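You operate a simulated robot arm through the tools that you are given. There is no shell and no other tool. Be economical: measure what you need, move in short steps, check, and stop when the job is done.

The job below is to be done with a simulated robot arm. You get a single attempt, and the scene is never put back.

## Task
Load the copper disc from the table into the black tube and press a cap on unit four.
Fine: Start it, feed once, one stroke of the green lever, then press stop; the cap lands in the crate under the chute. Leave the other discs, controls and units.

It is judged by the outcome, as a careful person would: the job done as asked, and still so three seconds after it is handed in. It fails if anything else is knocked over, pushed out of place, dropped, spilled or broken. Lids that push on must go on centred and level and be pressed home; caps that screw on are set level and turned clockwise until they are tight.

## Robot
A 7-joint arm with a two-finger gripper, on a carriage that runs on a rail from [-0.849, -1.522] to [0.018, 0.032] (x, y) and turns from -2.321 to 3.473 rad about z. Base frame: it is fixed where the carriage stands at the start and does not move with it; the origin is on the floor, on the carriage's upright axis, x ahead of it, y to its left, z up. Readings come in m, rad, newtons and seconds.
With the tool pointing down near the work surface it reaches from about 0.24 to 0.56 m from the robot's upright axis, wherever it stands. Its first joint turns from -2.897 to 2.897 rad. Places, roughly: blue feed slider [0.4, -0.3, 0.7]; thick copper disc [1.25, 0.5, 0.25]; tube [0.5, -0.4, 0.9]; unit five black switch [1.5, 1.6, 0.8]; unit five green lever [1.2, 0.8, 0.8]; unit five start button [1.5, 1.6, 1]; unit five stop button [1.5, 1.6, 0.9]; unit four black switch [0.7, 0.1, 0.8]; unit four green lever [0.3, -0.7, 0.8]; unit four pedal [0.1, -0.7, 0.1]; unit four start button [0.7, 0.1, 1]; unit four stop button [0.7, 0.1, 0.9]; unit one black switch [-1.8, -4.3, 0.8]; unit one green lever [-2.2, -5.1, 0.8]; unit one start button [-1.8, -4.3, 1]; unit one stop button [-1.8, -4.3, 0.9]. Payload 2.45 kg.
The tool frame sits at the grasp point (the TCP): z along the fingers, y along the line on which they close. The tips reach 0.023 m beyond it. Largest opening 0.072 m; the body of the gripper starts 0.04 m behind the TCP.
Orientation is told as [roll, pitch, yaw] about the base's x, y, z axes, in that order, counted from this pose: with the fingers straight down and closing along the base's y, the tool's x points along the base's -x, its y along +y and its z along -z.

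## Interface
- The arm moves only by the tool jog_arm. Its argument "commands" is a list of rows, each a list of 7 numbers: the shift along the tool's x, y, z in m, then the turn, a rotation vector about the tool's x, y, z in rad, then the finger opening in m, from 0 to 0.072. In form: [[tx, ty, tz, ax, ay, az, jaw], ...]. A call has 1 to 10 rows; each row shifts and turns the commanded pose from where the row before left it, along the tool's axes as they then stand. A row lasts 0.2 s, in which the tool goes at most 0.05 m and 0.15 rad; a call with a longer step from one row to the next is refused whole, and so is a gripper value outside its range. A pose out of reach is approached as far as the arm can. The call stops where the force on the tool passes 70 N (or 10 N more than at its start, if that is more) or the arm is blocked; 0.2 s more then pass. The fingers move at their own pace (about 0.072 m/s each) and stop on an object; they squeeze with about 34 N. The grip force told is the motor's: it shows also when the fingers shut on nothing. Time passes only in rows, and 0.2 s behind the last, so rows that do not move let the fingers close. It gives the time, the measured TCP pose, the force on the tool (base axes), the opening and the grip force at its end, in the units of the frame above (readings bear some noise), with the torque about the TCP (base axes, N m) and any sound that the robot's microphone picked up.
- Cameras (640 x 400 px; columns grow to the right, rows downward): "scene" is now at [-0.003, 0.1273, 1.5294]; the picture's right is [-0.74, -0.67, 0.00], its down [-0.46, 0.51, -0.73] and it looks along [0.49, -0.54, -0.68] (base axes); focal length 248 px, centre (320, 200). "wrist" rides on the gripper at [0.078, 0.017, -0.066] in the tool frame; the picture's right is [-0.22, 0.98, 0.00], its down [-0.56, -0.12, -0.82] and it looks along [-0.80, -0.18, 0.57] (tool axes); focal length 234 px, centre (320, 200). There is no depth. A picture from a camera that has moved, and an enlarged one, comes with that camera's place and axes in the base frame and with its lens. The place of the scene camera against the robot may be out by one fixed shift of up to 0.012 m in any direction.
- capture(camera): a new picture of that camera. No time passes.
- slide_trunk(by): slides the trunk up (or, below 0, down) by that many m; the arm and the scene camera ride with it, the base frame stays. It gives what a move gives, with no picture.
- base_move(legs): drives the robot by 1 to 6 legs, each [ahead, left, turn to the left] in m, m and rad, along the robot's own axes; the way and the turn of a leg run together, so that a leg with both is an arc; at most 1.5 m and 3.142 rad a leg. The arm and the cameras ride along, it lands a little off, and it stops where it bumps. It keeps to its track: a leg is cut to what the track allows. It gives what a move gives.
- aim_head(pan, tilt): turns the head with the scene camera to pan (to the left, within 2.705 rad either way) and tilt (down, from -0.506 to 1.204), counted from straight ahead of the robot. It gives what a move gives.
- inspect(camera, box): a new picture of the part [left, top, right, bottom] of that camera's present view, enlarged. No time passes.
- job_done(): hands the job in; it is judged then, once.

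Go step by step. Nothing tells you exact positions but the pictures and the camera data: compare them with the known pose of the tool, close in by small moves and look again before you grip or let go. The budget is 120 turns and 98 pictures, counting those below and the enlarged ones. Unless the task says otherwise, let go and move clear before handing in, and close with one line.

The tools are called after "Call:" as a command line: name --pt "numbers of a row" for each row, then --argument value for the rest, lists and objects as JSON in quotes. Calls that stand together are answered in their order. jog_arm: Moves the arm, as the interface text tells. Its arguments: {"type":"object","properties":{"commands":{"type":"array","items":{"type":"array","items":{"type":"number"}}}},"required":["commands"]} The other tools are called the same way: slide_trunk (by) slides the trunk up or down; base_move (legs) drives the base; aim_head (pan, tilt) turns the head that bears the scene camera; capture (camera) takes a picture; inspect (camera, box) takes an enlarged picture of a part of a camera's view; job_done () hands the job in.

At the start:

```text
t: 0.0
ee_pos: [0.4159, -0.097, 1.2266]
orientation: [-0.001, 0.0, 0.0]
ft_force: [0.4, -0.1, -0.1]
moment: [0.0, 0.01, 0.02]
width: 0.0721
gripper_force: 0.0
trunk travel left (down, up): [-0.525, 0.065]
robot x, y, heading: [0.0008, 0.0013, 0.003]
head pan, tilt: [-0.833, 0.754]
```

scene: 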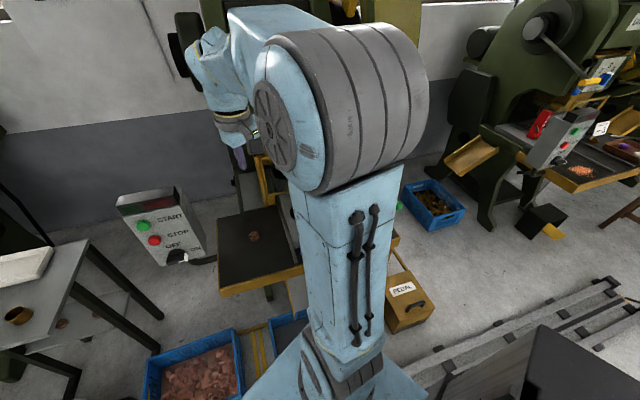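
wrist: 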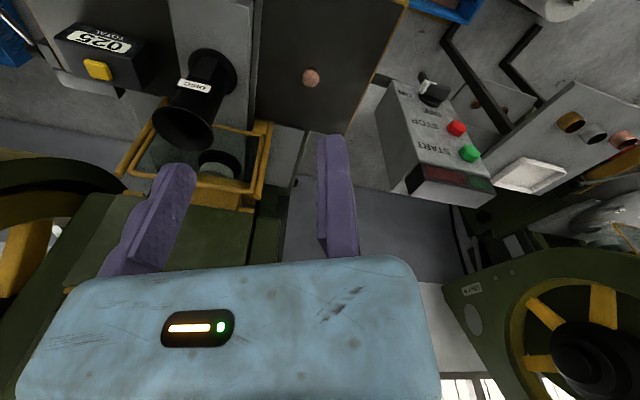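

I see unit four's press with the black DISC tube, a copper disc on its dark table, and the START/STOP/OFF box. I'll look closer at these in the wrist view and turn the head to look around.

Call:
inspect --camera "wrist" --box '[40, 0, 360, 200]'

Call:
inspect --camera "wrist" --box '[360, 40, 640, 215]'

Call:
aim_head --pan -1.3 --tilt 0.7

Call:
capture --camera "scene"

```text
2.00 times, centred on (200, 100) of wrist
camera zoom: at [0.3379, -0.0788, 1.2923], right [0.22, 0.98, 0.0], down [0.56, -0.12, 0.82], along [0.8, -0.18, -0.57], focal length 468 px, centre (560, 400)
```

zoom: 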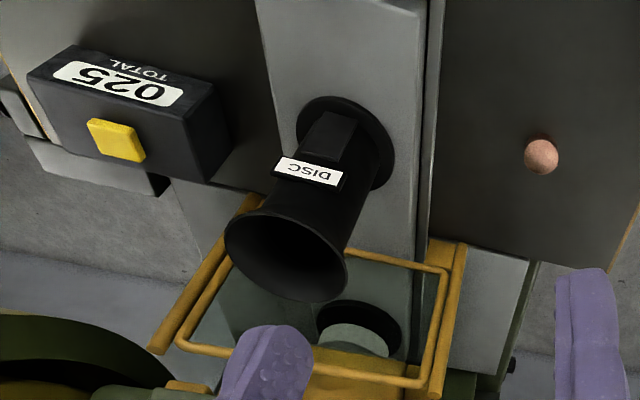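

```text
2.29 times, centred on (500, 128) of wrist
camera zoom: at [0.3379, -0.0788, 1.2923], right [0.22, 0.98, 0.0], down [0.56, -0.12, 0.82], along [0.8, -0.18, -0.57], focal length 535 px, centre (-91, 366)
```

zoom: 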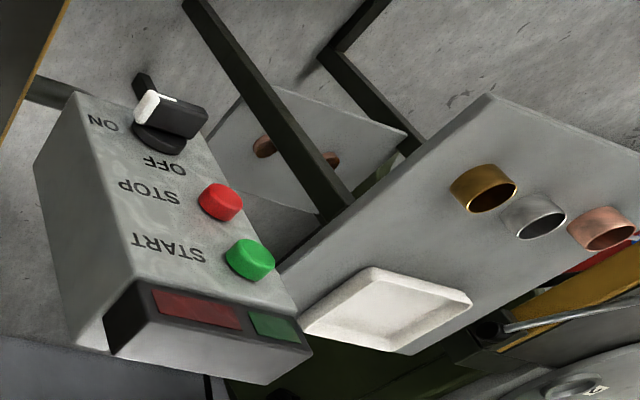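

```text
t: 0.9
ee_pos: [0.416, -0.0965, 1.2247]
orientation: [0.001, 0.001, 0.0]
ft_force: [0.1, 0.2, 0.2]
moment: [0.0, -0.02, 0.02]
width: 0.0723
gripper_force: 0.1
trunk travel left (down, up): [-0.525, 0.065]
robot x, y, heading: [0.0019, -0.003, -0.004]
head pan, tilt: [-1.3, 0.7]
```

```text
93 pictures are left
camera scene: at [-0.0359, 0.1067, 1.5339], right [-0.96, -0.27, 0.0], down [-0.17, 0.62, -0.76], along [0.2, -0.74, -0.64], focal length 248 px, centre (320, 200)
```

scene: 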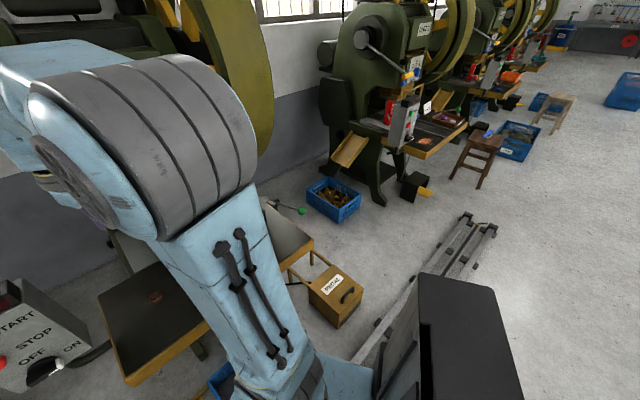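

The dark press table carries one small copper disc, and a side table on the left has three round things and a white tray. I'll look that way to tell which disc is meant.

Call:
aim_head --pan 0.5 --tilt 0.7

Call:
capture --camera "scene"

Call:
aim_head --pan -0.3 --tilt 0.9

Call:
capture --camera "scene"

```text
t: 2.7
ee_pos: [0.4153, -0.0976, 1.226]
orientation: [-0.001, 0.001, 0.001]
ft_force: [-1.2, 0.4, 0.1]
moment: [-0.05, 0.05, 0.01]
width: 0.0719
gripper_force: 0.1
trunk travel left (down, up): [-0.525, 0.065]
robot x, y, heading: [0.0019, 0.0018, -0.001]
head pan, tilt: [0.499, 0.7]
```

```text
92 pictures are left
camera scene: at [0.0159, 0.2291, 1.5339], right [0.48, -0.88, 0.0], down [-0.57, -0.31, -0.76], along [0.67, 0.37, -0.64], focal length 248 px, centre (320, 200)
```

scene: 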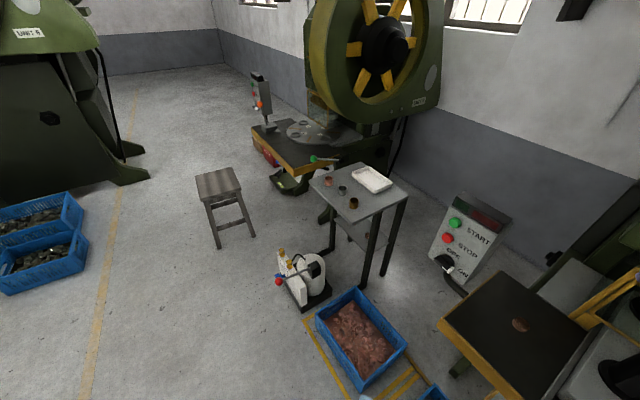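

```text
t: 3.8
ee_pos: [0.4153, -0.0956, 1.2265]
orientation: [0.0, 0.0, 0.0]
ft_force: [-0.2, 0.0, -0.2]
moment: [0.03, -0.01, 0.0]
width: 0.0721
gripper_force: 0.1
trunk travel left (down, up): [-0.525, 0.065]
robot x, y, heading: [0.0004, -0.0026, -0.0]
head pan, tilt: [-0.3, 0.901]
```

```text
91 pictures are left
camera scene: at [0.0134, 0.1662, 1.5178], right [-0.29, -0.96, 0.0], down [-0.75, 0.23, -0.62], along [0.59, -0.18, -0.78], focal length 248 px, centre (320, 200)
```

scene: 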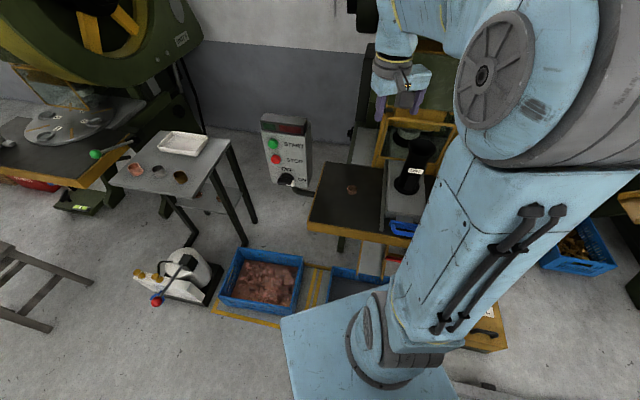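

Call:
inspect --camera "scene" --box '[100, 110, 260, 210]'

Call:
inspect --camera "scene" --box '[300, 100, 460, 300]'

```text
4.00 times, centred on (180, 160) of scene
camera zoom: at [0.0134, 0.1662, 1.5178], right [-0.29, -0.96, 0.0], down [-0.75, 0.23, -0.62], along [0.59, -0.18, -0.78], focal length 991 px, centre (880, 360)
```

zoom: 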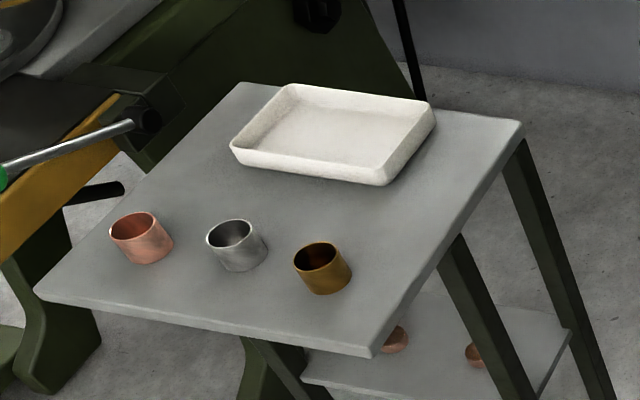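

```text
2.00 times, centred on (380, 200) of scene
camera zoom: at [0.0134, 0.1662, 1.5178], right [-0.29, -0.96, 0.0], down [-0.75, 0.23, -0.62], along [0.59, -0.18, -0.78], focal length 496 px, centre (200, 200)
```

zoom: 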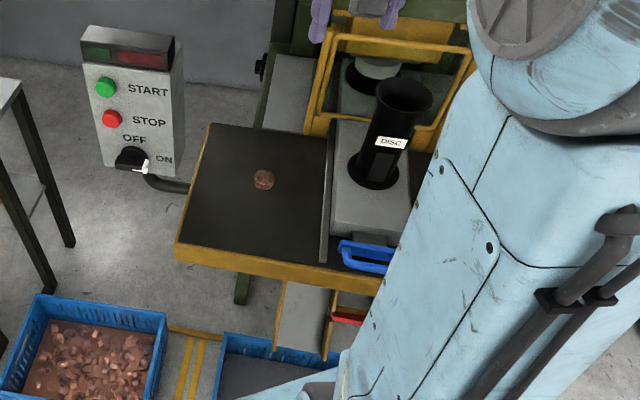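

The cups on the side table are sample caps; the copper disc lies on unit four's dark table at about (0.62, -0.165, 0.71). I'll bring the tool over it and look with the wrist camera.

Call:
jog_arm --pt "-0.024 -0.0115 0.037 0 0 0 0.072" --pt "-0.024 -0.0115 0.037 0 0 0 0.072" --pt "-0.024 -0.0115 0.037 0 0 0 0.072" --pt "-0.024 -0.0115 0.037 0 0 0 0.072" --pt "-0.024 -0.0115 0.037 0 0 0 0.072" --pt "-0.024 -0.0115 0.037 0 0 0 0.072"

Call:
capture --camera "wrist"

Call:
capture --camera "scene"

```text
t: 5.2
ee_pos: [0.5623, -0.1683, 1.0009]
orientation: [0.0, 0.001, 0.0]
ft_force: [0.1, 0.7, -0.4]
moment: [0.0, -0.01, 0.01]
width: 0.072
gripper_force: 0.0
trunk travel left (down, up): [-0.525, 0.065]
robot x, y, heading: [0.0017, 0.0034, -0.003]
head pan, tilt: [-0.3, 0.901]
```

```text
88 pictures are left
camera wrist: at [0.4846, -0.1501, 1.067], right [0.22, 0.98, 0.0], down [0.56, -0.12, 0.82], along [0.8, -0.18, -0.57], focal length 234 px, centre (320, 200)
```

wrist: 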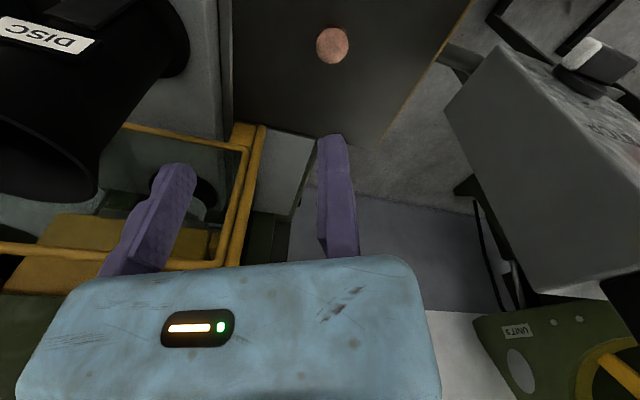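

```text
87 pictures are left
camera scene: at [0.0133, 0.1663, 1.5178], right [-0.3, -0.96, 0.0], down [-0.75, 0.23, -0.62], along [0.59, -0.18, -0.78], focal length 248 px, centre (320, 200)
```

scene: 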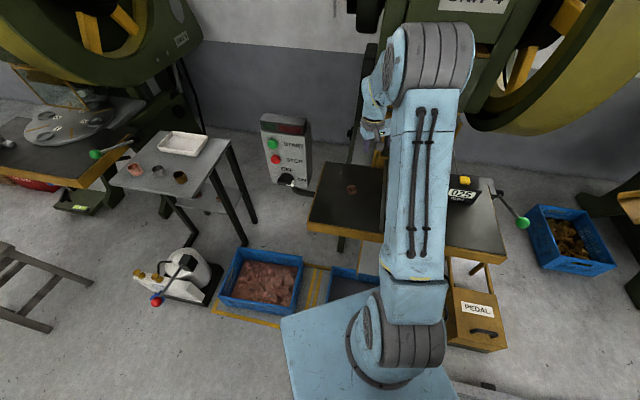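

Triangulating gives the disc at (0.621, -0.166, 0.72), about 42 mm across. I'll move over it and go lower.

Call:
jog_arm --pt "-0.0147 0.0005 0.035 0 0 0 0.072" --pt "-0.0147 0.0005 0.035 0 0 0 0.072" --pt "-0.0147 0.0005 0.035 0 0 0 0.072" --pt "-0.0147 0.0005 0.035 0 0 0 0.072" --pt "0 0 0.035 0 0 0 0.072" --pt "0 0 0.02 0 0 0 0.072"

Call:
capture --camera "wrist"

Call:
inspect --camera "scene" --box '[300, 100, 460, 200]'

```text
t: 6.6
ee_pos: [0.6166, -0.1662, 0.8067]
orientation: [0.001, -0.002, -0.001]
ft_force: [-0.3, -0.5, -0.7]
moment: [0.01, 0.03, 0.0]
width: 0.072
gripper_force: 0.2
trunk travel left (down, up): [-0.525, 0.065]
robot x, y, heading: [-0.0025, 0.0003, -0.001]
head pan, tilt: [-0.3, 0.901]
```

```text
86 pictures are left
camera wrist: at [0.5394, -0.1477, 0.8739], right [0.22, 0.98, 0.0], down [0.56, -0.12, 0.82], along [0.8, -0.18, -0.57], focal length 234 px, centre (320, 200)
```

wrist: 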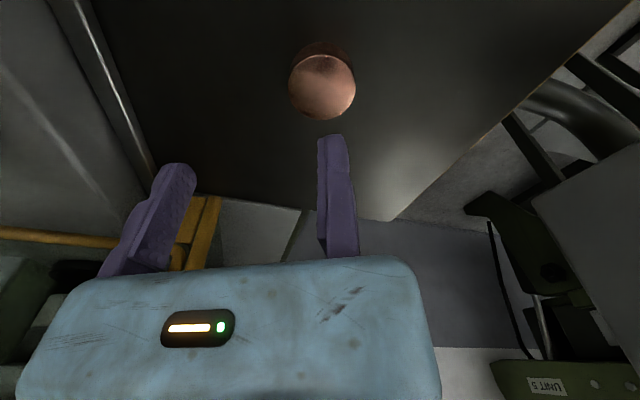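

```text
4.00 times, centred on (380, 150) of scene
camera zoom: at [0.0135, 0.1661, 1.5178], right [-0.3, -0.96, 0.0], down [-0.75, 0.23, -0.62], along [0.59, -0.18, -0.78], focal length 991 px, centre (80, 400)
```

zoom: 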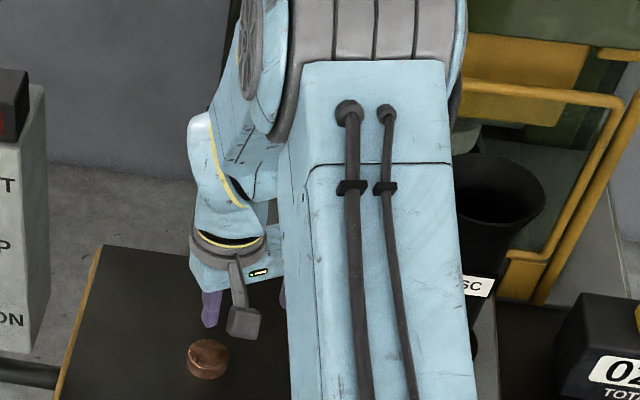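

The disc top is near (0.619, -0.165, 0.73). I'll lower to z 0.765 and check again.

Call:
jog_arm --pt "-0.002 0.001 0.021 0 0 0 0.072" --pt "0 0 0.021 0 0 0 0.072"

Call:
capture --camera "wrist"

Call:
inspect --camera "scene" --box '[310, 160, 406, 220]'

```text
t: 7.2
ee_pos: [0.6193, -0.1635, 0.765]
orientation: [-0.001, 0.001, -0.001]
ft_force: [-0.3, 0.1, -0.1]
moment: [-0.03, -0.03, 0.02]
width: 0.0719
gripper_force: 0.0
trunk travel left (down, up): [-0.525, 0.065]
robot x, y, heading: [0.0019, -0.0004, -0.001]
head pan, tilt: [-0.3, 0.901]
```

```text
84 pictures are left
camera wrist: at [0.5423, -0.1453, 0.8321], right [0.22, 0.98, 0.0], down [0.56, -0.12, 0.82], along [0.8, -0.18, -0.57], focal length 234 px, centre (320, 200)
```

wrist: 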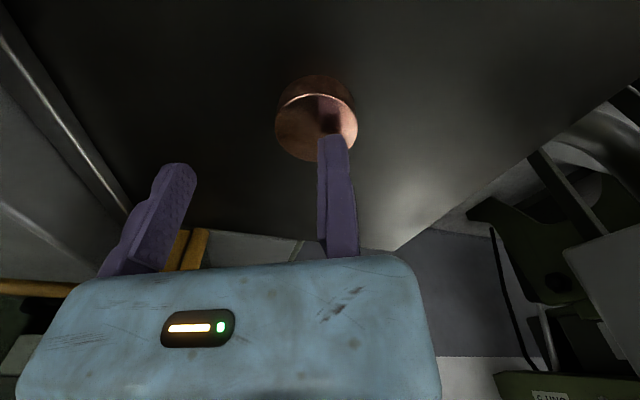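

```text
6.67 times, centred on (358, 190) of scene
camera zoom: at [0.0134, 0.1662, 1.5178], right [-0.3, -0.96, 0.0], down [-0.75, 0.23, -0.62], along [0.59, -0.18, -0.78], focal length 1652 px, centre (67, 267)
```

zoom: 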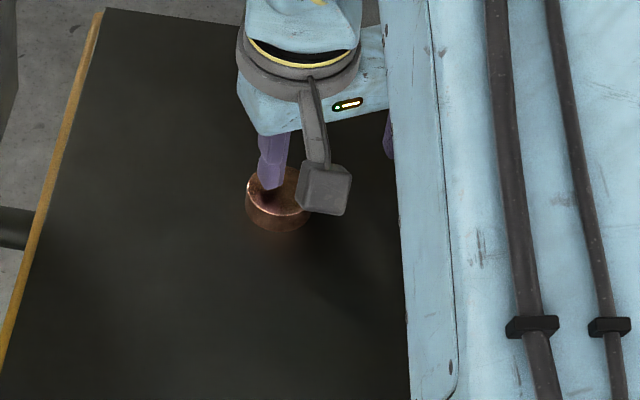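

The fingers appear shifted about 30 mm towards -y of where the TCP is told, in both cameras. I'll rise a bit and close the fingers to see where they really meet.

Call:
jog_arm --pt "0 0 -0.035 0 0 0 0.072" --pt "0 0 0 0 0 0 0.0" --pt "0 0 0 0 0 0 0.0" --pt "0 0 0 0 0 0 0.0"

Call:
capture --camera "wrist"

Call:
inspect --camera "scene" --box '[310, 140, 406, 200]'

```text
t: 8.2
ee_pos: [0.6224, -0.1623, 0.8025]
orientation: [0.0, 0.001, 0.0]
ft_force: [-0.4, -0.4, -0.2]
moment: [0.01, -0.01, -0.03]
width: 0.0
gripper_force: 28.8
trunk travel left (down, up): [-0.525, 0.065]
robot x, y, heading: [0.0006, -0.0014, -0.003]
head pan, tilt: [-0.3, 0.901]
```

```text
82 pictures are left
camera wrist: at [0.5435, -0.1449, 0.8681], right [0.22, 0.98, 0.0], down [0.56, -0.12, 0.82], along [0.8, -0.18, -0.57], focal length 234 px, centre (320, 200)
```

wrist: 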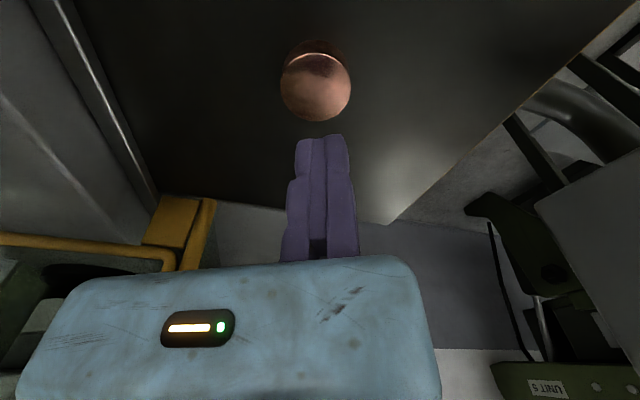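

```text
6.67 times, centred on (358, 170) of scene
camera zoom: at [0.0135, 0.1662, 1.5178], right [-0.3, -0.96, 0.0], down [-0.75, 0.23, -0.62], along [0.59, -0.18, -0.78], focal length 1652 px, centre (67, 400)
```

zoom: 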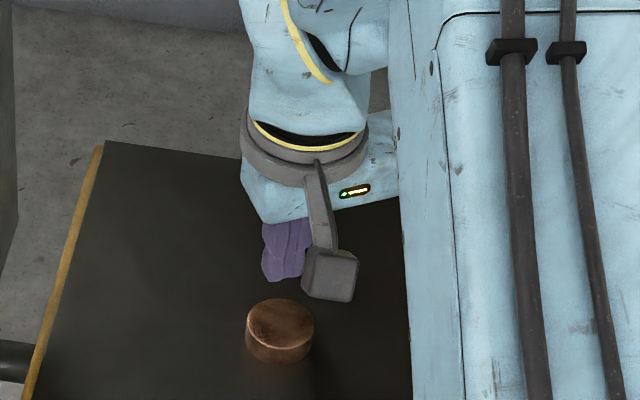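

Only the -y finger moves; the +y finger is fixed with its face at the TCP plane. So I place the fixed finger just beside the disc's +y edge and let the moving finger close onto it.

Call:
jog_arm --pt "0 0.024 0 0 0 0 0.072" --pt "0 0 0 0 0 0 0.072" --pt "0 0 0.02 0 0 0 0.072" --pt "0 0 0.012 0 0 0 0.072"

Call:
capture --camera "wrist"

Call:
inspect --camera "scene" --box '[310, 150, 406, 210]'

```text
t: 9.2
ee_pos: [0.6213, -0.138, 0.7689]
orientation: [0.002, -0.001, 0.0]
ft_force: [0.9, -0.2, -0.3]
moment: [0.0, 0.03, -0.01]
width: 0.072
gripper_force: 0.1
trunk travel left (down, up): [-0.525, 0.065]
robot x, y, heading: [0.0028, -0.0007, -0.002]
head pan, tilt: [-0.3, 0.901]
```

```text
80 pictures are left
camera wrist: at [0.5424, -0.1202, 0.8355], right [0.22, 0.98, 0.0], down [0.56, -0.12, 0.82], along [0.8, -0.18, -0.57], focal length 234 px, centre (320, 200)
```

wrist: 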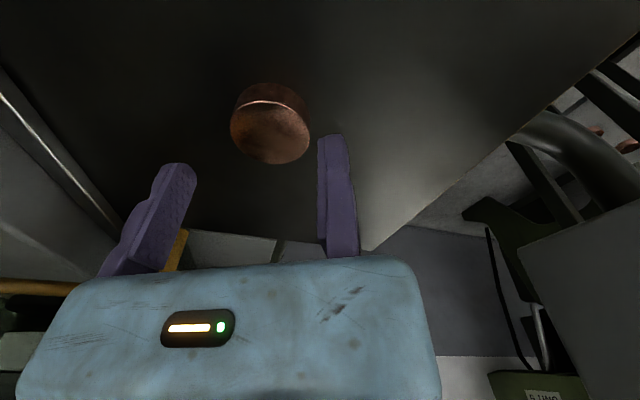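

```text
6.67 times, centred on (358, 180) of scene
camera zoom: at [0.0136, 0.1661, 1.5178], right [-0.3, -0.96, 0.0], down [-0.75, 0.23, -0.62], along [0.59, -0.18, -0.78], focal length 1652 px, centre (67, 333)
```

zoom: 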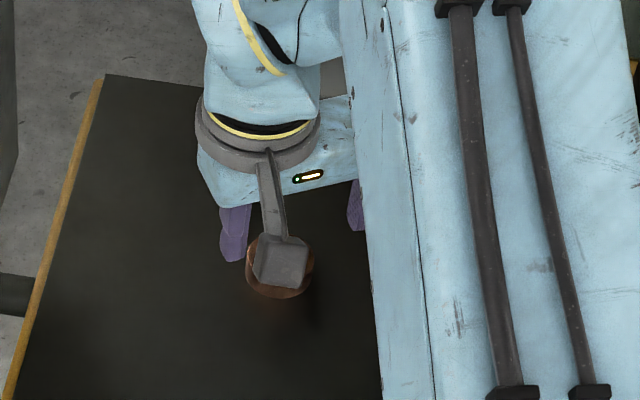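

The disc is now between the fingers. I'll go down to z about 0.744 and close.

Call:
jog_arm --pt "0 0 0.014 0 0 0 0.072" --pt "0 0 0.012 0 0 0 0.072" --pt "0 0 0 0 0 0 0.05" --pt "0 0 0 0 0 0 0.03" --pt "0 0 0 0 0 0 0.03" --pt "0 0 0 0 0 0 0.03"

Call:
capture --camera "wrist"

```text
t: 10.6
ee_pos: [0.6212, -0.1379, 0.7443]
orientation: [0.0, -0.002, 0.001]
ft_force: [0.3, -1.8, 1.3]
moment: [-0.11, -0.01, -0.01]
width: 0.0407
gripper_force: 33.4
trunk travel left (down, up): [-0.525, 0.065]
robot x, y, heading: [-0.0027, 0.0024, 0.0]
head pan, tilt: [-0.3, 0.901]
```

```text
78 pictures are left
camera wrist: at [0.543, -0.1211, 0.8103], right [0.22, 0.98, 0.0], down [0.56, -0.12, 0.82], along [0.8, -0.18, -0.57], focal length 234 px, centre (320, 200)
```

wrist: 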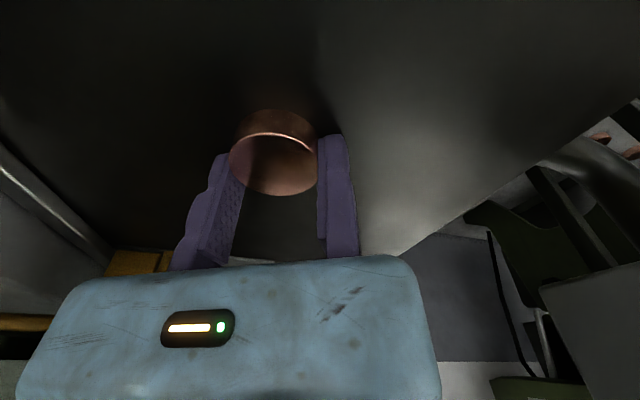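

Gripped at 40.7 mm. I'll lift it clear up and back, then look at the tube mouth.

Call:
jog_arm --pt "0 0 -0.04 0 0 0 0.03" --pt "0 0 -0.045 0 0 0 0.03" --pt "0.01 0 -0.045 0 0 0 0.03" --pt "0.02 0 -0.045 0 0 0 0.03" --pt "0.02 0 -0.045 0 0 0 0.03" --pt "0.02 0 -0.045 0 0 0 0.03" --pt "0.02 0 -0.045 0 0 0 0.03" --pt "0.02 0 -0.045 0 0 0 0.03"

Call:
capture --camera "wrist"

Call:
capture --camera "scene"

```text
t: 12.4
ee_pos: [0.5113, -0.1404, 1.0976]
orientation: [0.0, 0.0, 0.0]
ft_force: [-0.3, 0.4, -2.3]
moment: [0.06, -0.01, -0.01]
width: 0.0407
gripper_force: 33.9
trunk travel left (down, up): [-0.525, 0.065]
robot x, y, heading: [-0.0016, -0.003, 0.003]
head pan, tilt: [-0.3, 0.901]
```

```text
77 pictures are left
camera wrist: at [0.4338, -0.1223, 1.1642], right [0.22, 0.98, 0.0], down [0.56, -0.13, 0.82], along [0.8, -0.18, -0.57], focal length 234 px, centre (320, 200)
```

wrist: 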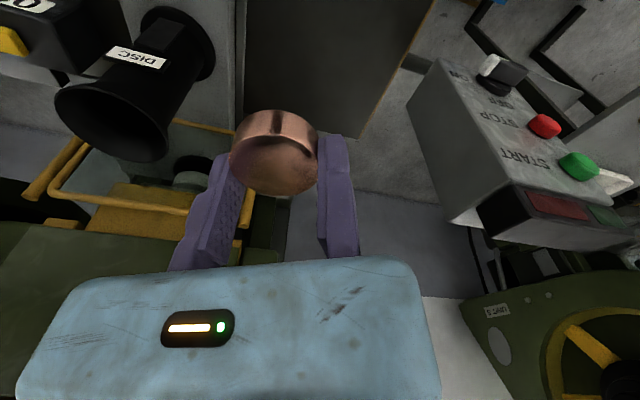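

```text
76 pictures are left
camera scene: at [0.0135, 0.1661, 1.5177], right [-0.3, -0.96, 0.0], down [-0.75, 0.23, -0.62], along [0.59, -0.18, -0.78], focal length 248 px, centre (320, 200)
```

scene: 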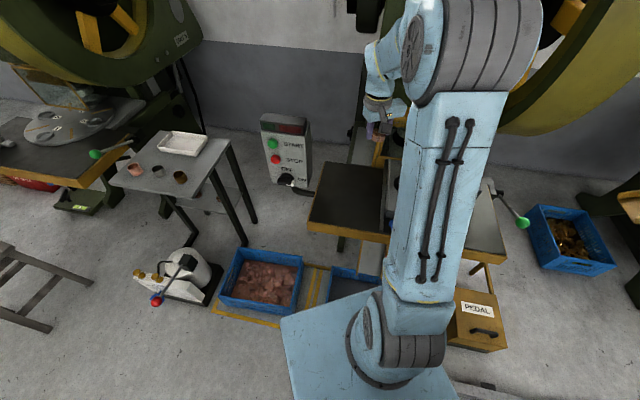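

The mouth centre triangulates to (0.53, -0.354, 0.972), about 9–10 cm flare. I'll move the disc above it and look.

Call:
jog_arm --pt "-0.004 -0.04 0 0 0 0 0.03" --pt "-0.004 -0.04 0 0 0 0 0.03" --pt "-0.004 -0.04 0 0 0 0 0.03" --pt "-0.004 -0.04 0 0 0 0 0.03" --pt "-0.003 -0.034 0 0 0 0 0.03"

Call:
capture --camera "wrist"

Call:
capture --camera "scene"

```text
t: 13.6
ee_pos: [0.5302, -0.3332, 1.0985]
orientation: [-0.001, -0.001, 0.001]
ft_force: [-0.6, 0.6, -2.3]
moment: [0.04, 0.03, 0.0]
width: 0.0404
gripper_force: 33.8
trunk travel left (down, up): [-0.525, 0.065]
robot x, y, heading: [-0.0025, -0.0011, -0.001]
head pan, tilt: [-0.3, 0.901]
```

```text
75 pictures are left
camera wrist: at [0.4521, -0.3155, 1.1651], right [0.22, 0.98, 0.0], down [0.56, -0.13, 0.82], along [0.8, -0.18, -0.57], focal length 234 px, centre (320, 200)
```

wrist: 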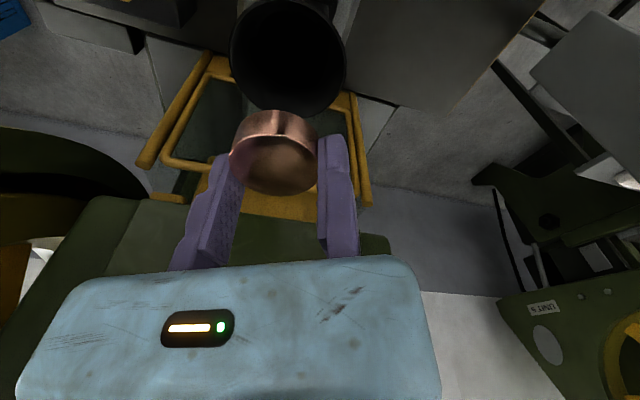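

```text
74 pictures are left
camera scene: at [0.0135, 0.1659, 1.5178], right [-0.3, -0.96, 0.0], down [-0.75, 0.23, -0.62], along [0.59, -0.18, -0.78], focal length 248 px, centre (320, 200)
```

scene: 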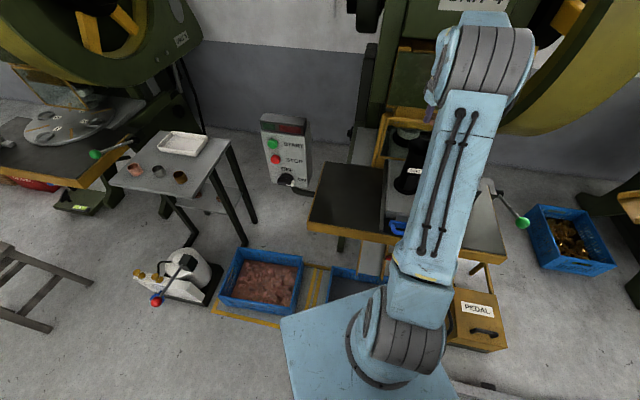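

Mouth is at about (0.532, -0.358, 0.965). I'll correct by a few mm and lower to just above the rim, then check.

Call:
jog_arm --pt "-0.001 -0.004 0.02 0 0 0 0.03" --pt "0 0 0.03 0 0 0 0.03" --pt "0 0 0.03 0 0 0 0.03"

Call:
capture --camera "wrist"

Call:
inspect --camera "scene" --box '[370, 80, 498, 160]'

```text
t: 14.4
ee_pos: [0.5299, -0.3372, 1.0183]
orientation: [-0.001, 0.001, 0.0]
ft_force: [0.1, 0.0, -2.1]
moment: [0.07, -0.03, -0.01]
width: 0.0405
gripper_force: 33.8
trunk travel left (down, up): [-0.525, 0.065]
robot x, y, heading: [-0.0003, -0.0045, -0.0]
head pan, tilt: [-0.3, 0.901]
```

```text
73 pictures are left
camera wrist: at [0.4529, -0.3187, 1.0849], right [0.22, 0.98, 0.0], down [0.56, -0.12, 0.82], along [0.8, -0.18, -0.57], focal length 234 px, centre (320, 200)
```

wrist: 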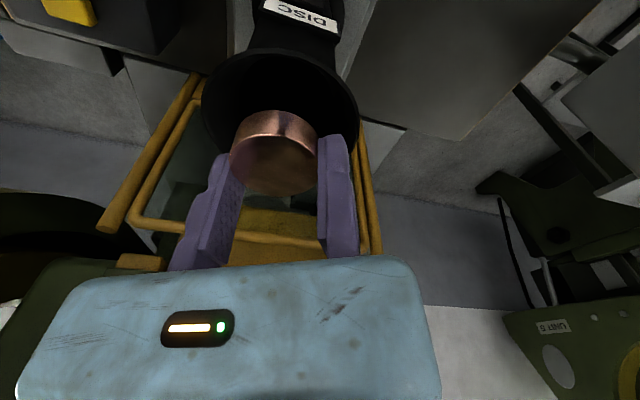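

```text
5.00 times, centred on (434, 120) of scene
camera zoom: at [0.0135, 0.1661, 1.5178], right [-0.3, -0.96, 0.0], down [-0.75, 0.23, -0.62], along [0.59, -0.18, -0.78], focal length 1239 px, centre (-250, 600)
```

zoom: 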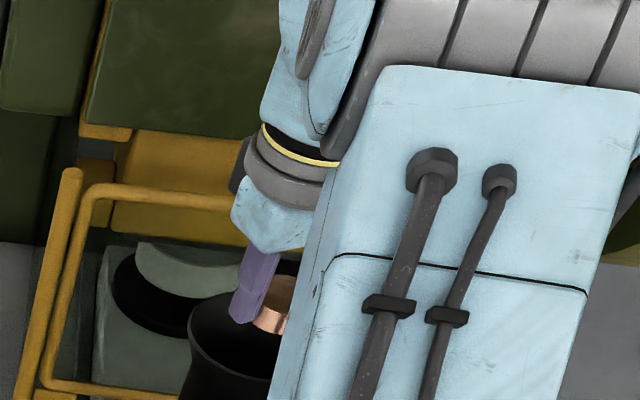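

Well centred. I'll lower into the flared mouth.

Call:
jog_arm --pt "0.001 0 0.015 0 0 0 0.03" --pt "0 0 0.015 0 0 0 0.03" --pt "0 0 0.012 0 0 0 0.03"

Call:
capture --camera "wrist"

Call:
inspect --camera "scene" --box '[370, 100, 466, 160]'

```text
t: 15.2
ee_pos: [0.5303, -0.3404, 0.9796]
orientation: [-0.007, -0.008, -0.002]
ft_force: [10.8, -16.2, 20.9]
moment: [-0.06, -0.07, -0.01]
width: 0.0411
gripper_force: 34.2
trunk travel left (down, up): [-0.525, 0.065]
robot x, y, heading: [-0.0009, -0.0017, 0.0]
head pan, tilt: [-0.3, 0.901]
```

```text
71 pictures are left
camera wrist: at [0.4521, -0.3214, 1.0449], right [0.22, 0.98, -0.01], down [0.55, -0.12, 0.82], along [0.8, -0.18, -0.57], focal length 234 px, centre (320, 200)
```

wrist: 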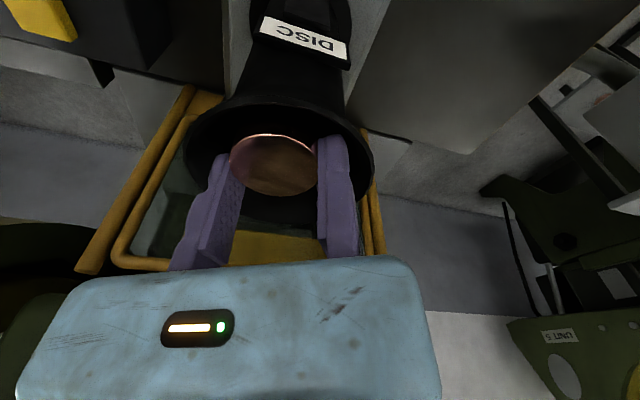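

```text
6.67 times, centred on (418, 130) of scene
camera zoom: at [0.0132, 0.1653, 1.5184], right [-0.3, -0.96, 0.0], down [-0.75, 0.23, -0.62], along [0.59, -0.18, -0.78], focal length 1652 px, centre (-333, 667)
```

zoom: 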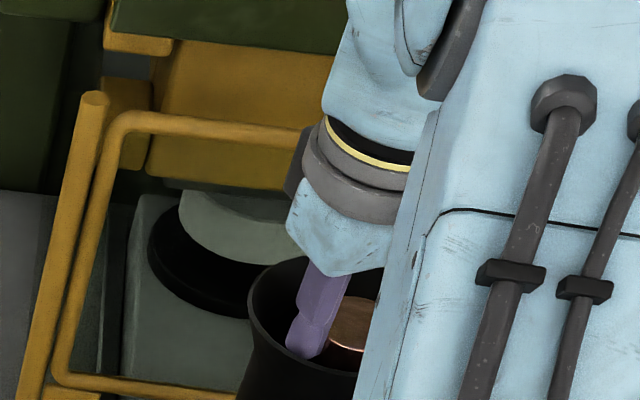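

There is light contact with the funnel wall. I'll back up slightly, shift away from the contact side, and open just enough to let the disc drop.

Call:
jog_arm --pt "-0.002 -0.003 -0.01 0 0 0 0.03" --pt "0 0 0 0 0 0 0.03"

```text
t: 15.8
ee_pos: [0.5313, -0.3385, 0.9858]
orientation: [0.005, 0.001, 0.001]
ft_force: [0.3, -0.3, -2.0]
moment: [-0.02, -0.02, -0.01]
width: 0.0405
gripper_force: 33.7
trunk travel left (down, up): [-0.525, 0.065]
robot x, y, heading: [-0.0014, 0.0033, 0.002]
head pan, tilt: [-0.3, 0.901]
```

Call:
jog_arm --pt "0 0 0 0 0 0 0.046" --pt "0 0 0 0 0 0 0.05" --pt "0 0 0 0 0 0 0.05" --pt "0 0 0 0 0 0 0.05"

Call:
capture --camera "wrist"

```text
t: 16.8
ee_pos: [0.5315, -0.3393, 0.9866]
orientation: [0.0, -0.001, -0.002]
ft_force: [0.0, -0.4, 0.3]
moment: [-0.02, -0.04, 0.02]
width: 0.0499
gripper_force: 0.2
trunk travel left (down, up): [-0.525, 0.065]
robot x, y, heading: [-0.0011, 0.0, 0.002]
head pan, tilt: [-0.3, 0.901]
```

```text
69 pictures are left
camera wrist: at [0.4538, -0.3216, 1.0528], right [0.22, 0.98, 0.0], down [0.56, -0.12, 0.82], along [0.8, -0.18, -0.57], focal length 234 px, centre (320, 200)
```

wrist: 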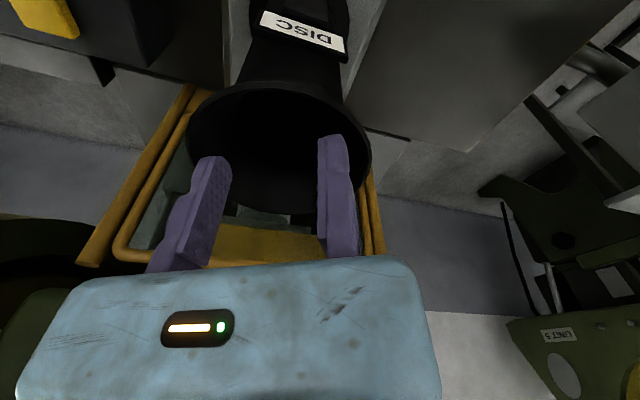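

The disc has dropped. I'll rise, back off and look into the tube and at the slider.

Call:
jog_arm --pt "0 0 -0.04 0 0 0 0.05" --pt "0 0 -0.045 0 0 0 0.05" --pt "0 0 -0.045 0 0 0 0.05" --pt "0.02 0 -0.04 0 0 0 0.05" --pt "0.03 0 -0.035 0 0 0 0.05" --pt "0.04 0 -0.02 0 0 0 0.05"

Call:
capture --camera "wrist"

Call:
capture --camera "scene"

```text
t: 18.2
ee_pos: [0.4412, -0.3386, 1.2145]
orientation: [0.001, 0.0, 0.001]
ft_force: [-0.2, 0.4, -0.3]
moment: [0.0, -0.01, 0.01]
width: 0.0501
gripper_force: 0.1
trunk travel left (down, up): [-0.525, 0.065]
robot x, y, heading: [0.0012, 0.0019, 0.0]
head pan, tilt: [-0.3, 0.901]
```

```text
68 pictures are left
camera wrist: at [0.363, -0.3214, 1.2806], right [0.22, 0.98, 0.0], down [0.56, -0.13, 0.82], along [0.8, -0.18, -0.57], focal length 234 px, centre (320, 200)
```

wrist: 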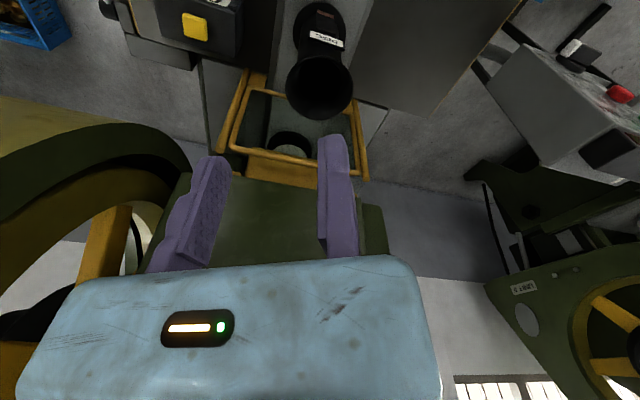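

```text
67 pictures are left
camera scene: at [0.0134, 0.1662, 1.5177], right [-0.3, -0.96, 0.0], down [-0.75, 0.23, -0.62], along [0.59, -0.18, -0.78], focal length 248 px, centre (320, 200)
```

scene: 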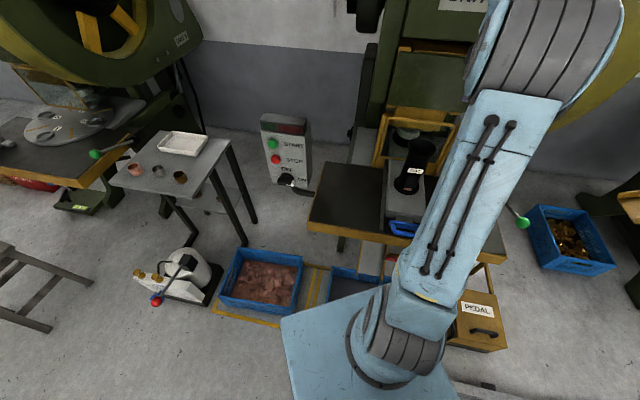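

Disc isn't visible outside, so it went into the tube. Now I look closely at the control box and the slider.

Call:
inspect --camera "scene" --box '[240, 100, 336, 200]'

Call:
inspect --camera "scene" --box '[370, 160, 450, 260]'

```text
4.00 times, centred on (288, 150) of scene
camera zoom: at [0.0134, 0.1662, 1.5177], right [-0.3, -0.96, 0.0], down [-0.75, 0.23, -0.62], along [0.59, -0.18, -0.78], focal length 991 px, centre (448, 400)
```

zoom: 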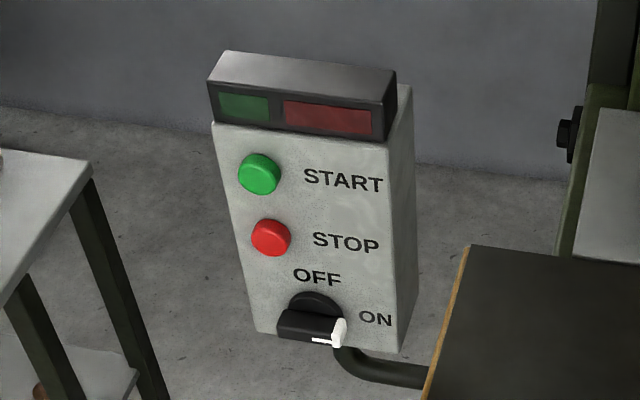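

```text
4.00 times, centred on (410, 210) of scene
camera zoom: at [0.0134, 0.1662, 1.5177], right [-0.3, -0.96, 0.0], down [-0.75, 0.23, -0.62], along [0.59, -0.18, -0.78], focal length 991 px, centre (-40, 160)
```

zoom: 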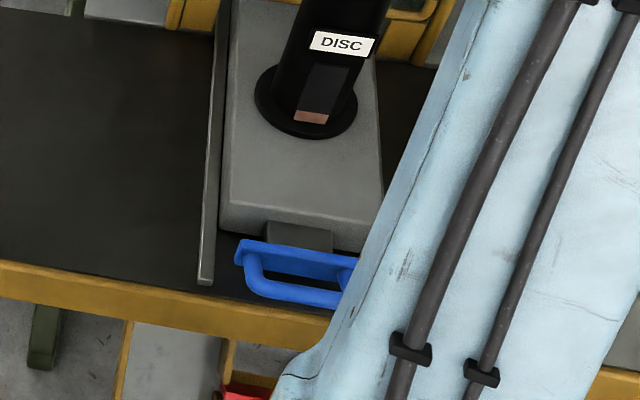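

The tube's window shows copper at its bottom, so the disc is loaded. The black switch already points to ON. START is at about (0.70, 0.125, 0.98), STOP at about (0.70, 0.125, 0.905), and the panel is turned about 27° towards +y; I'll carry the closed fingers over there.

Call:
jog_arm --pt "0 0.049 0 0 0 0 0" --pt "0 0.049 0 0 0 0 0" --pt "0 0.049 0 0 0 0 0" --pt "0 0.049 0 0 0 0 0" --pt "0 0.049 0 0 0 0 0" --pt "0 0.049 0 0 0 0 0" --pt "0 0.049 0 0 0 0 0" --pt "0 0.049 0 0 0 0 0" --pt "0 0.049 0 0 0 0 0" --pt "0 0.049 0 0 0 0 0"

Call:
jog_arm --pt "0 0 0 0 0 0.12 0" --pt "0 0 0 0 0 0.12 0" --pt "0 0 0 0 0 0.12 0" --pt "0 0 0 0 0 0.12 0" --pt "0 0 0 0 -0.14 0 0" --pt "0 0 0 0 -0.14 0 0" --pt "0 0 0 0 -0.14 0 0" --pt "0 0 0 0 -0.14 0 0" --pt "0 0 0 0 -0.14 0 0" --pt "0 0 0 0 -0.14 0 0"

Call:
capture --camera "wrist"

Call:
capture --camera "scene"

```text
t: 20.4
ee_pos: [0.4418, 0.1502, 1.2116]
orientation: [0.001, -0.001, -0.002]
ft_force: [-1.3, -0.3, 0.8]
moment: [-0.02, -0.02, -0.03]
width: 0.0002
gripper_force: 28.9
trunk travel left (down, up): [-0.525, 0.065]
robot x, y, heading: [0.0004, 0.0013, 0.003]
head pan, tilt: [-0.3, 0.901]
```

```text
t: 22.6
ee_pos: [0.4416, 0.1489, 1.2119]
orientation: [0.0, -0.844, -0.478]
ft_force: [-0.5, 0.5, -0.5]
moment: [-0.01, 0.0, -0.01]
width: 0.0002
gripper_force: 27.9
trunk travel left (down, up): [-0.525, 0.065]
robot x, y, heading: [0.0002, -0.0025, -0.002]
head pan, tilt: [-0.3, 0.901]
```

```text
64 pictures are left
camera wrist: at [0.3602, 0.212, 1.1988], right [0.58, 0.8, 0.16], down [-0.27, 0.0, 0.96], along [0.77, -0.6, 0.21], focal length 234 px, centre (320, 200)
```

wrist: 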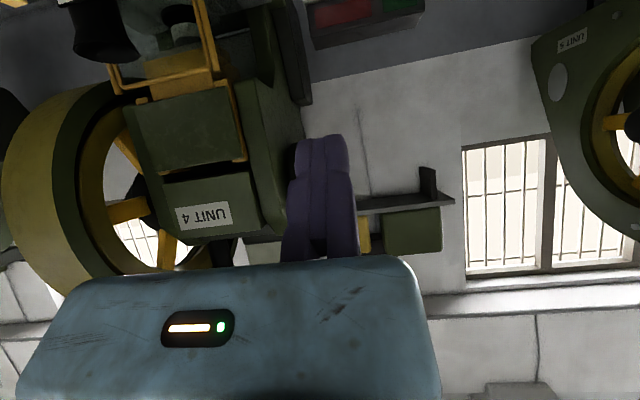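

```text
63 pictures are left
camera scene: at [0.0135, 0.1662, 1.5178], right [-0.3, -0.96, 0.0], down [-0.75, 0.23, -0.62], along [0.59, -0.18, -0.78], focal length 248 px, centre (320, 200)
```

scene: 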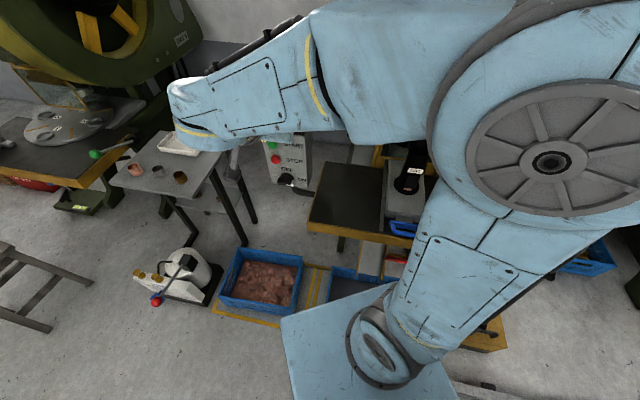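

The wrist picture is upside down now but usable. I'll approach a standoff point in front of START.

Call:
jog_arm --pt "0.0069 0.0139 0.0392 0 0 0 0" --pt "0.0069 0.0139 0.0392 0 0 0 0" --pt "0.0069 0.0139 0.0392 0 0 0 0" --pt "0.0069 0.0139 0.0392 0 0 0 0" --pt "0.0069 0.0139 0.0392 0 0 0 0" --pt "0.03 0.0139 0.01 0 0 0 0"

Call:
capture --camera "wrist"

Call:
capture --camera "scene"

```text
t: 24.0
ee_pos: [0.5779, 0.1732, 1.0239]
orientation: [0.0, -0.839, -0.479]
ft_force: [-0.4, -0.7, 1.3]
moment: [0.01, 0.0, 0.0]
width: 0.0
gripper_force: 28.0
trunk travel left (down, up): [-0.525, 0.065]
robot x, y, heading: [-0.0013, 0.0031, 0.005]
head pan, tilt: [-0.3, 0.901]
```

```text
62 pictures are left
camera wrist: at [0.4964, 0.2357, 1.0111], right [0.58, 0.8, 0.16], down [-0.27, 0.0, 0.96], along [0.77, -0.6, 0.21], focal length 234 px, centre (320, 200)
```

wrist: 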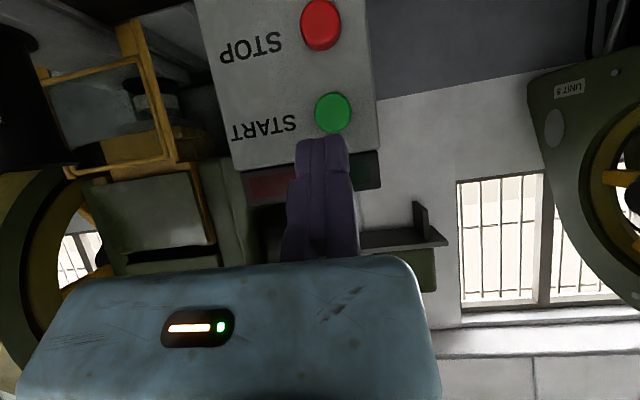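

```text
61 pictures are left
camera scene: at [0.0139, 0.166, 1.5178], right [-0.3, -0.96, 0.0], down [-0.75, 0.23, -0.62], along [0.59, -0.18, -0.78], focal length 248 px, centre (320, 200)
```

scene: 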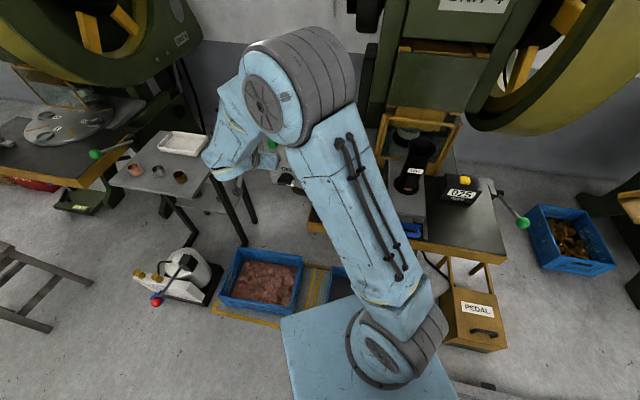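

START refines to (0.688, 0.118, 0.981) and STOP to (0.688, 0.118, 0.910). I'll close to about 25 mm before START and check.

Call:
jog_arm --pt "-0.0108 0.0007 0.0261 0 0 0 0" --pt "-0.0108 0.0007 0.0261 0 0 0 0" --pt "-0.0108 0.0006 0.0261 0 0 0 0"

Call:
capture --camera "wrist"

```text
t: 24.8
ee_pos: [0.6511, 0.138, 0.9973]
orientation: [-0.001, -0.839, -0.479]
ft_force: [0.3, -0.6, -0.3]
moment: [0.03, -0.01, 0.02]
width: 0.0
gripper_force: 28.6
trunk travel left (down, up): [-0.525, 0.065]
robot x, y, heading: [-0.0013, -0.0006, -0.0]
head pan, tilt: [-0.3, 0.901]
```

```text
60 pictures are left
camera wrist: at [0.5691, 0.1999, 0.9844], right [0.58, 0.8, 0.16], down [-0.27, 0.0, 0.96], along [0.77, -0.6, 0.21], focal length 234 px, centre (320, 200)
```

wrist: 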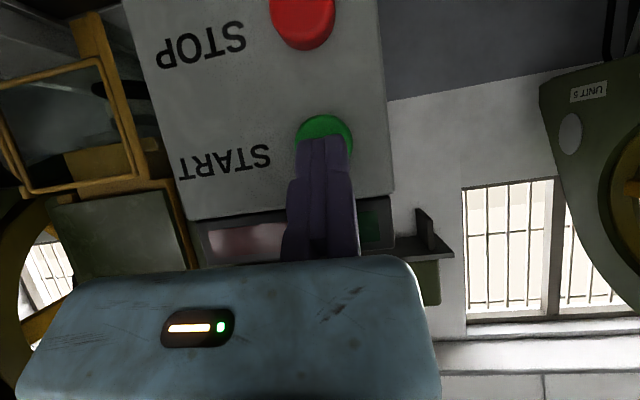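

The fingertips are aligned on START. I'll advance along the panel normal in small steps.

Call:
jog_arm --pt "-0.0053 0 0.006 0 0 0 0" --pt "-0.0053 0 0.006 0 0 0 0" --pt "-0.0027 0 0.003 0 0 0 0"

Call:
capture --camera "wrist"

```text
t: 25.6
ee_pos: [0.665, 0.1298, 0.997]
orientation: [0.001, -0.839, -0.478]
ft_force: [-14.7, 3.1, -2.3]
moment: [0.09, 0.16, -0.11]
width: 0.0062
gripper_force: 28.4
trunk travel left (down, up): [-0.525, 0.065]
robot x, y, heading: [-0.0033, 0.0003, 0.003]
head pan, tilt: [-0.3, 0.901]
heard: click
```

```text
59 pictures are left
camera wrist: at [0.5845, 0.1926, 0.9847], right [0.58, 0.8, 0.16], down [-0.27, 0.0, 0.96], along [0.77, -0.6, 0.21], focal length 234 px, centre (320, 200)
```

wrist: 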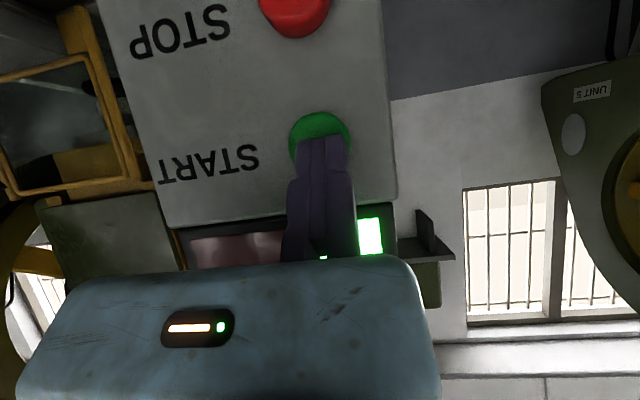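

A click was heard and the green lamp is lit: the unit is started. I'll back off, straighten the tool and go look at the blue slider.

Call:
jog_arm --pt "0.0133 0 -0.0149 0 0 0 0" --pt "0.0133 0 -0.0149 0 0 0 0" --pt "0.0133 0 -0.0149 0 0 0 0" --pt "-0.01 0 -0.045 0 0 0 0" --pt "-0.01 0 -0.045 0 0 0 0" --pt "-0.01 0 -0.045 0 0 0 0" --pt "-0.01 0 -0.045 0 0 0 0"

Call:
jog_arm --pt "0 0 0 0 0.14 0 0" --pt "0 0 0 0 0.14 0 0" --pt "0 0 0 0 0.14 0 0" --pt "0 0 0 0 0.14 0 0" --pt "0 0 0 0 0.14 0 0" --pt "0 0 0 0 0.14 0 0" --pt "0 0 0 0 0 -0.12 0" --pt "0 0 0 0 0 -0.12 0" --pt "0 0 0 0 0 -0.12 0" --pt "0 0 0 0 0 -0.12 0"

Call:
capture --camera "scene"

```text
t: 27.2
ee_pos: [0.5186, 0.207, 1.1488]
orientation: [0.0, -0.839, -0.48]
ft_force: [1.8, 0.4, -0.4]
moment: [0.01, 0.01, -0.02]
width: 0.0001
gripper_force: 28.4
trunk travel left (down, up): [-0.525, 0.065]
robot x, y, heading: [0.0013, 0.003, -0.001]
head pan, tilt: [-0.3, 0.901]
```

```text
t: 29.4
ee_pos: [0.5193, 0.2061, 1.1495]
orientation: [0.0, 0.0, 0.001]
ft_force: [1.3, 1.0, 0.4]
moment: [-0.04, 0.02, -0.03]
width: 0.0001
gripper_force: 28.1
trunk travel left (down, up): [-0.525, 0.065]
robot x, y, heading: [0.0044, -0.0007, -0.001]
head pan, tilt: [-0.3, 0.901]
```

```text
58 pictures are left
camera scene: at [0.0134, 0.1662, 1.5178], right [-0.3, -0.96, 0.0], down [-0.75, 0.23, -0.62], along [0.59, -0.18, -0.78], focal length 248 px, centre (320, 200)
```

scene: 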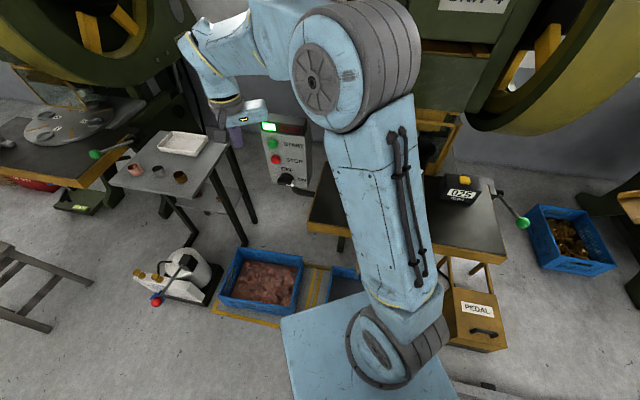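

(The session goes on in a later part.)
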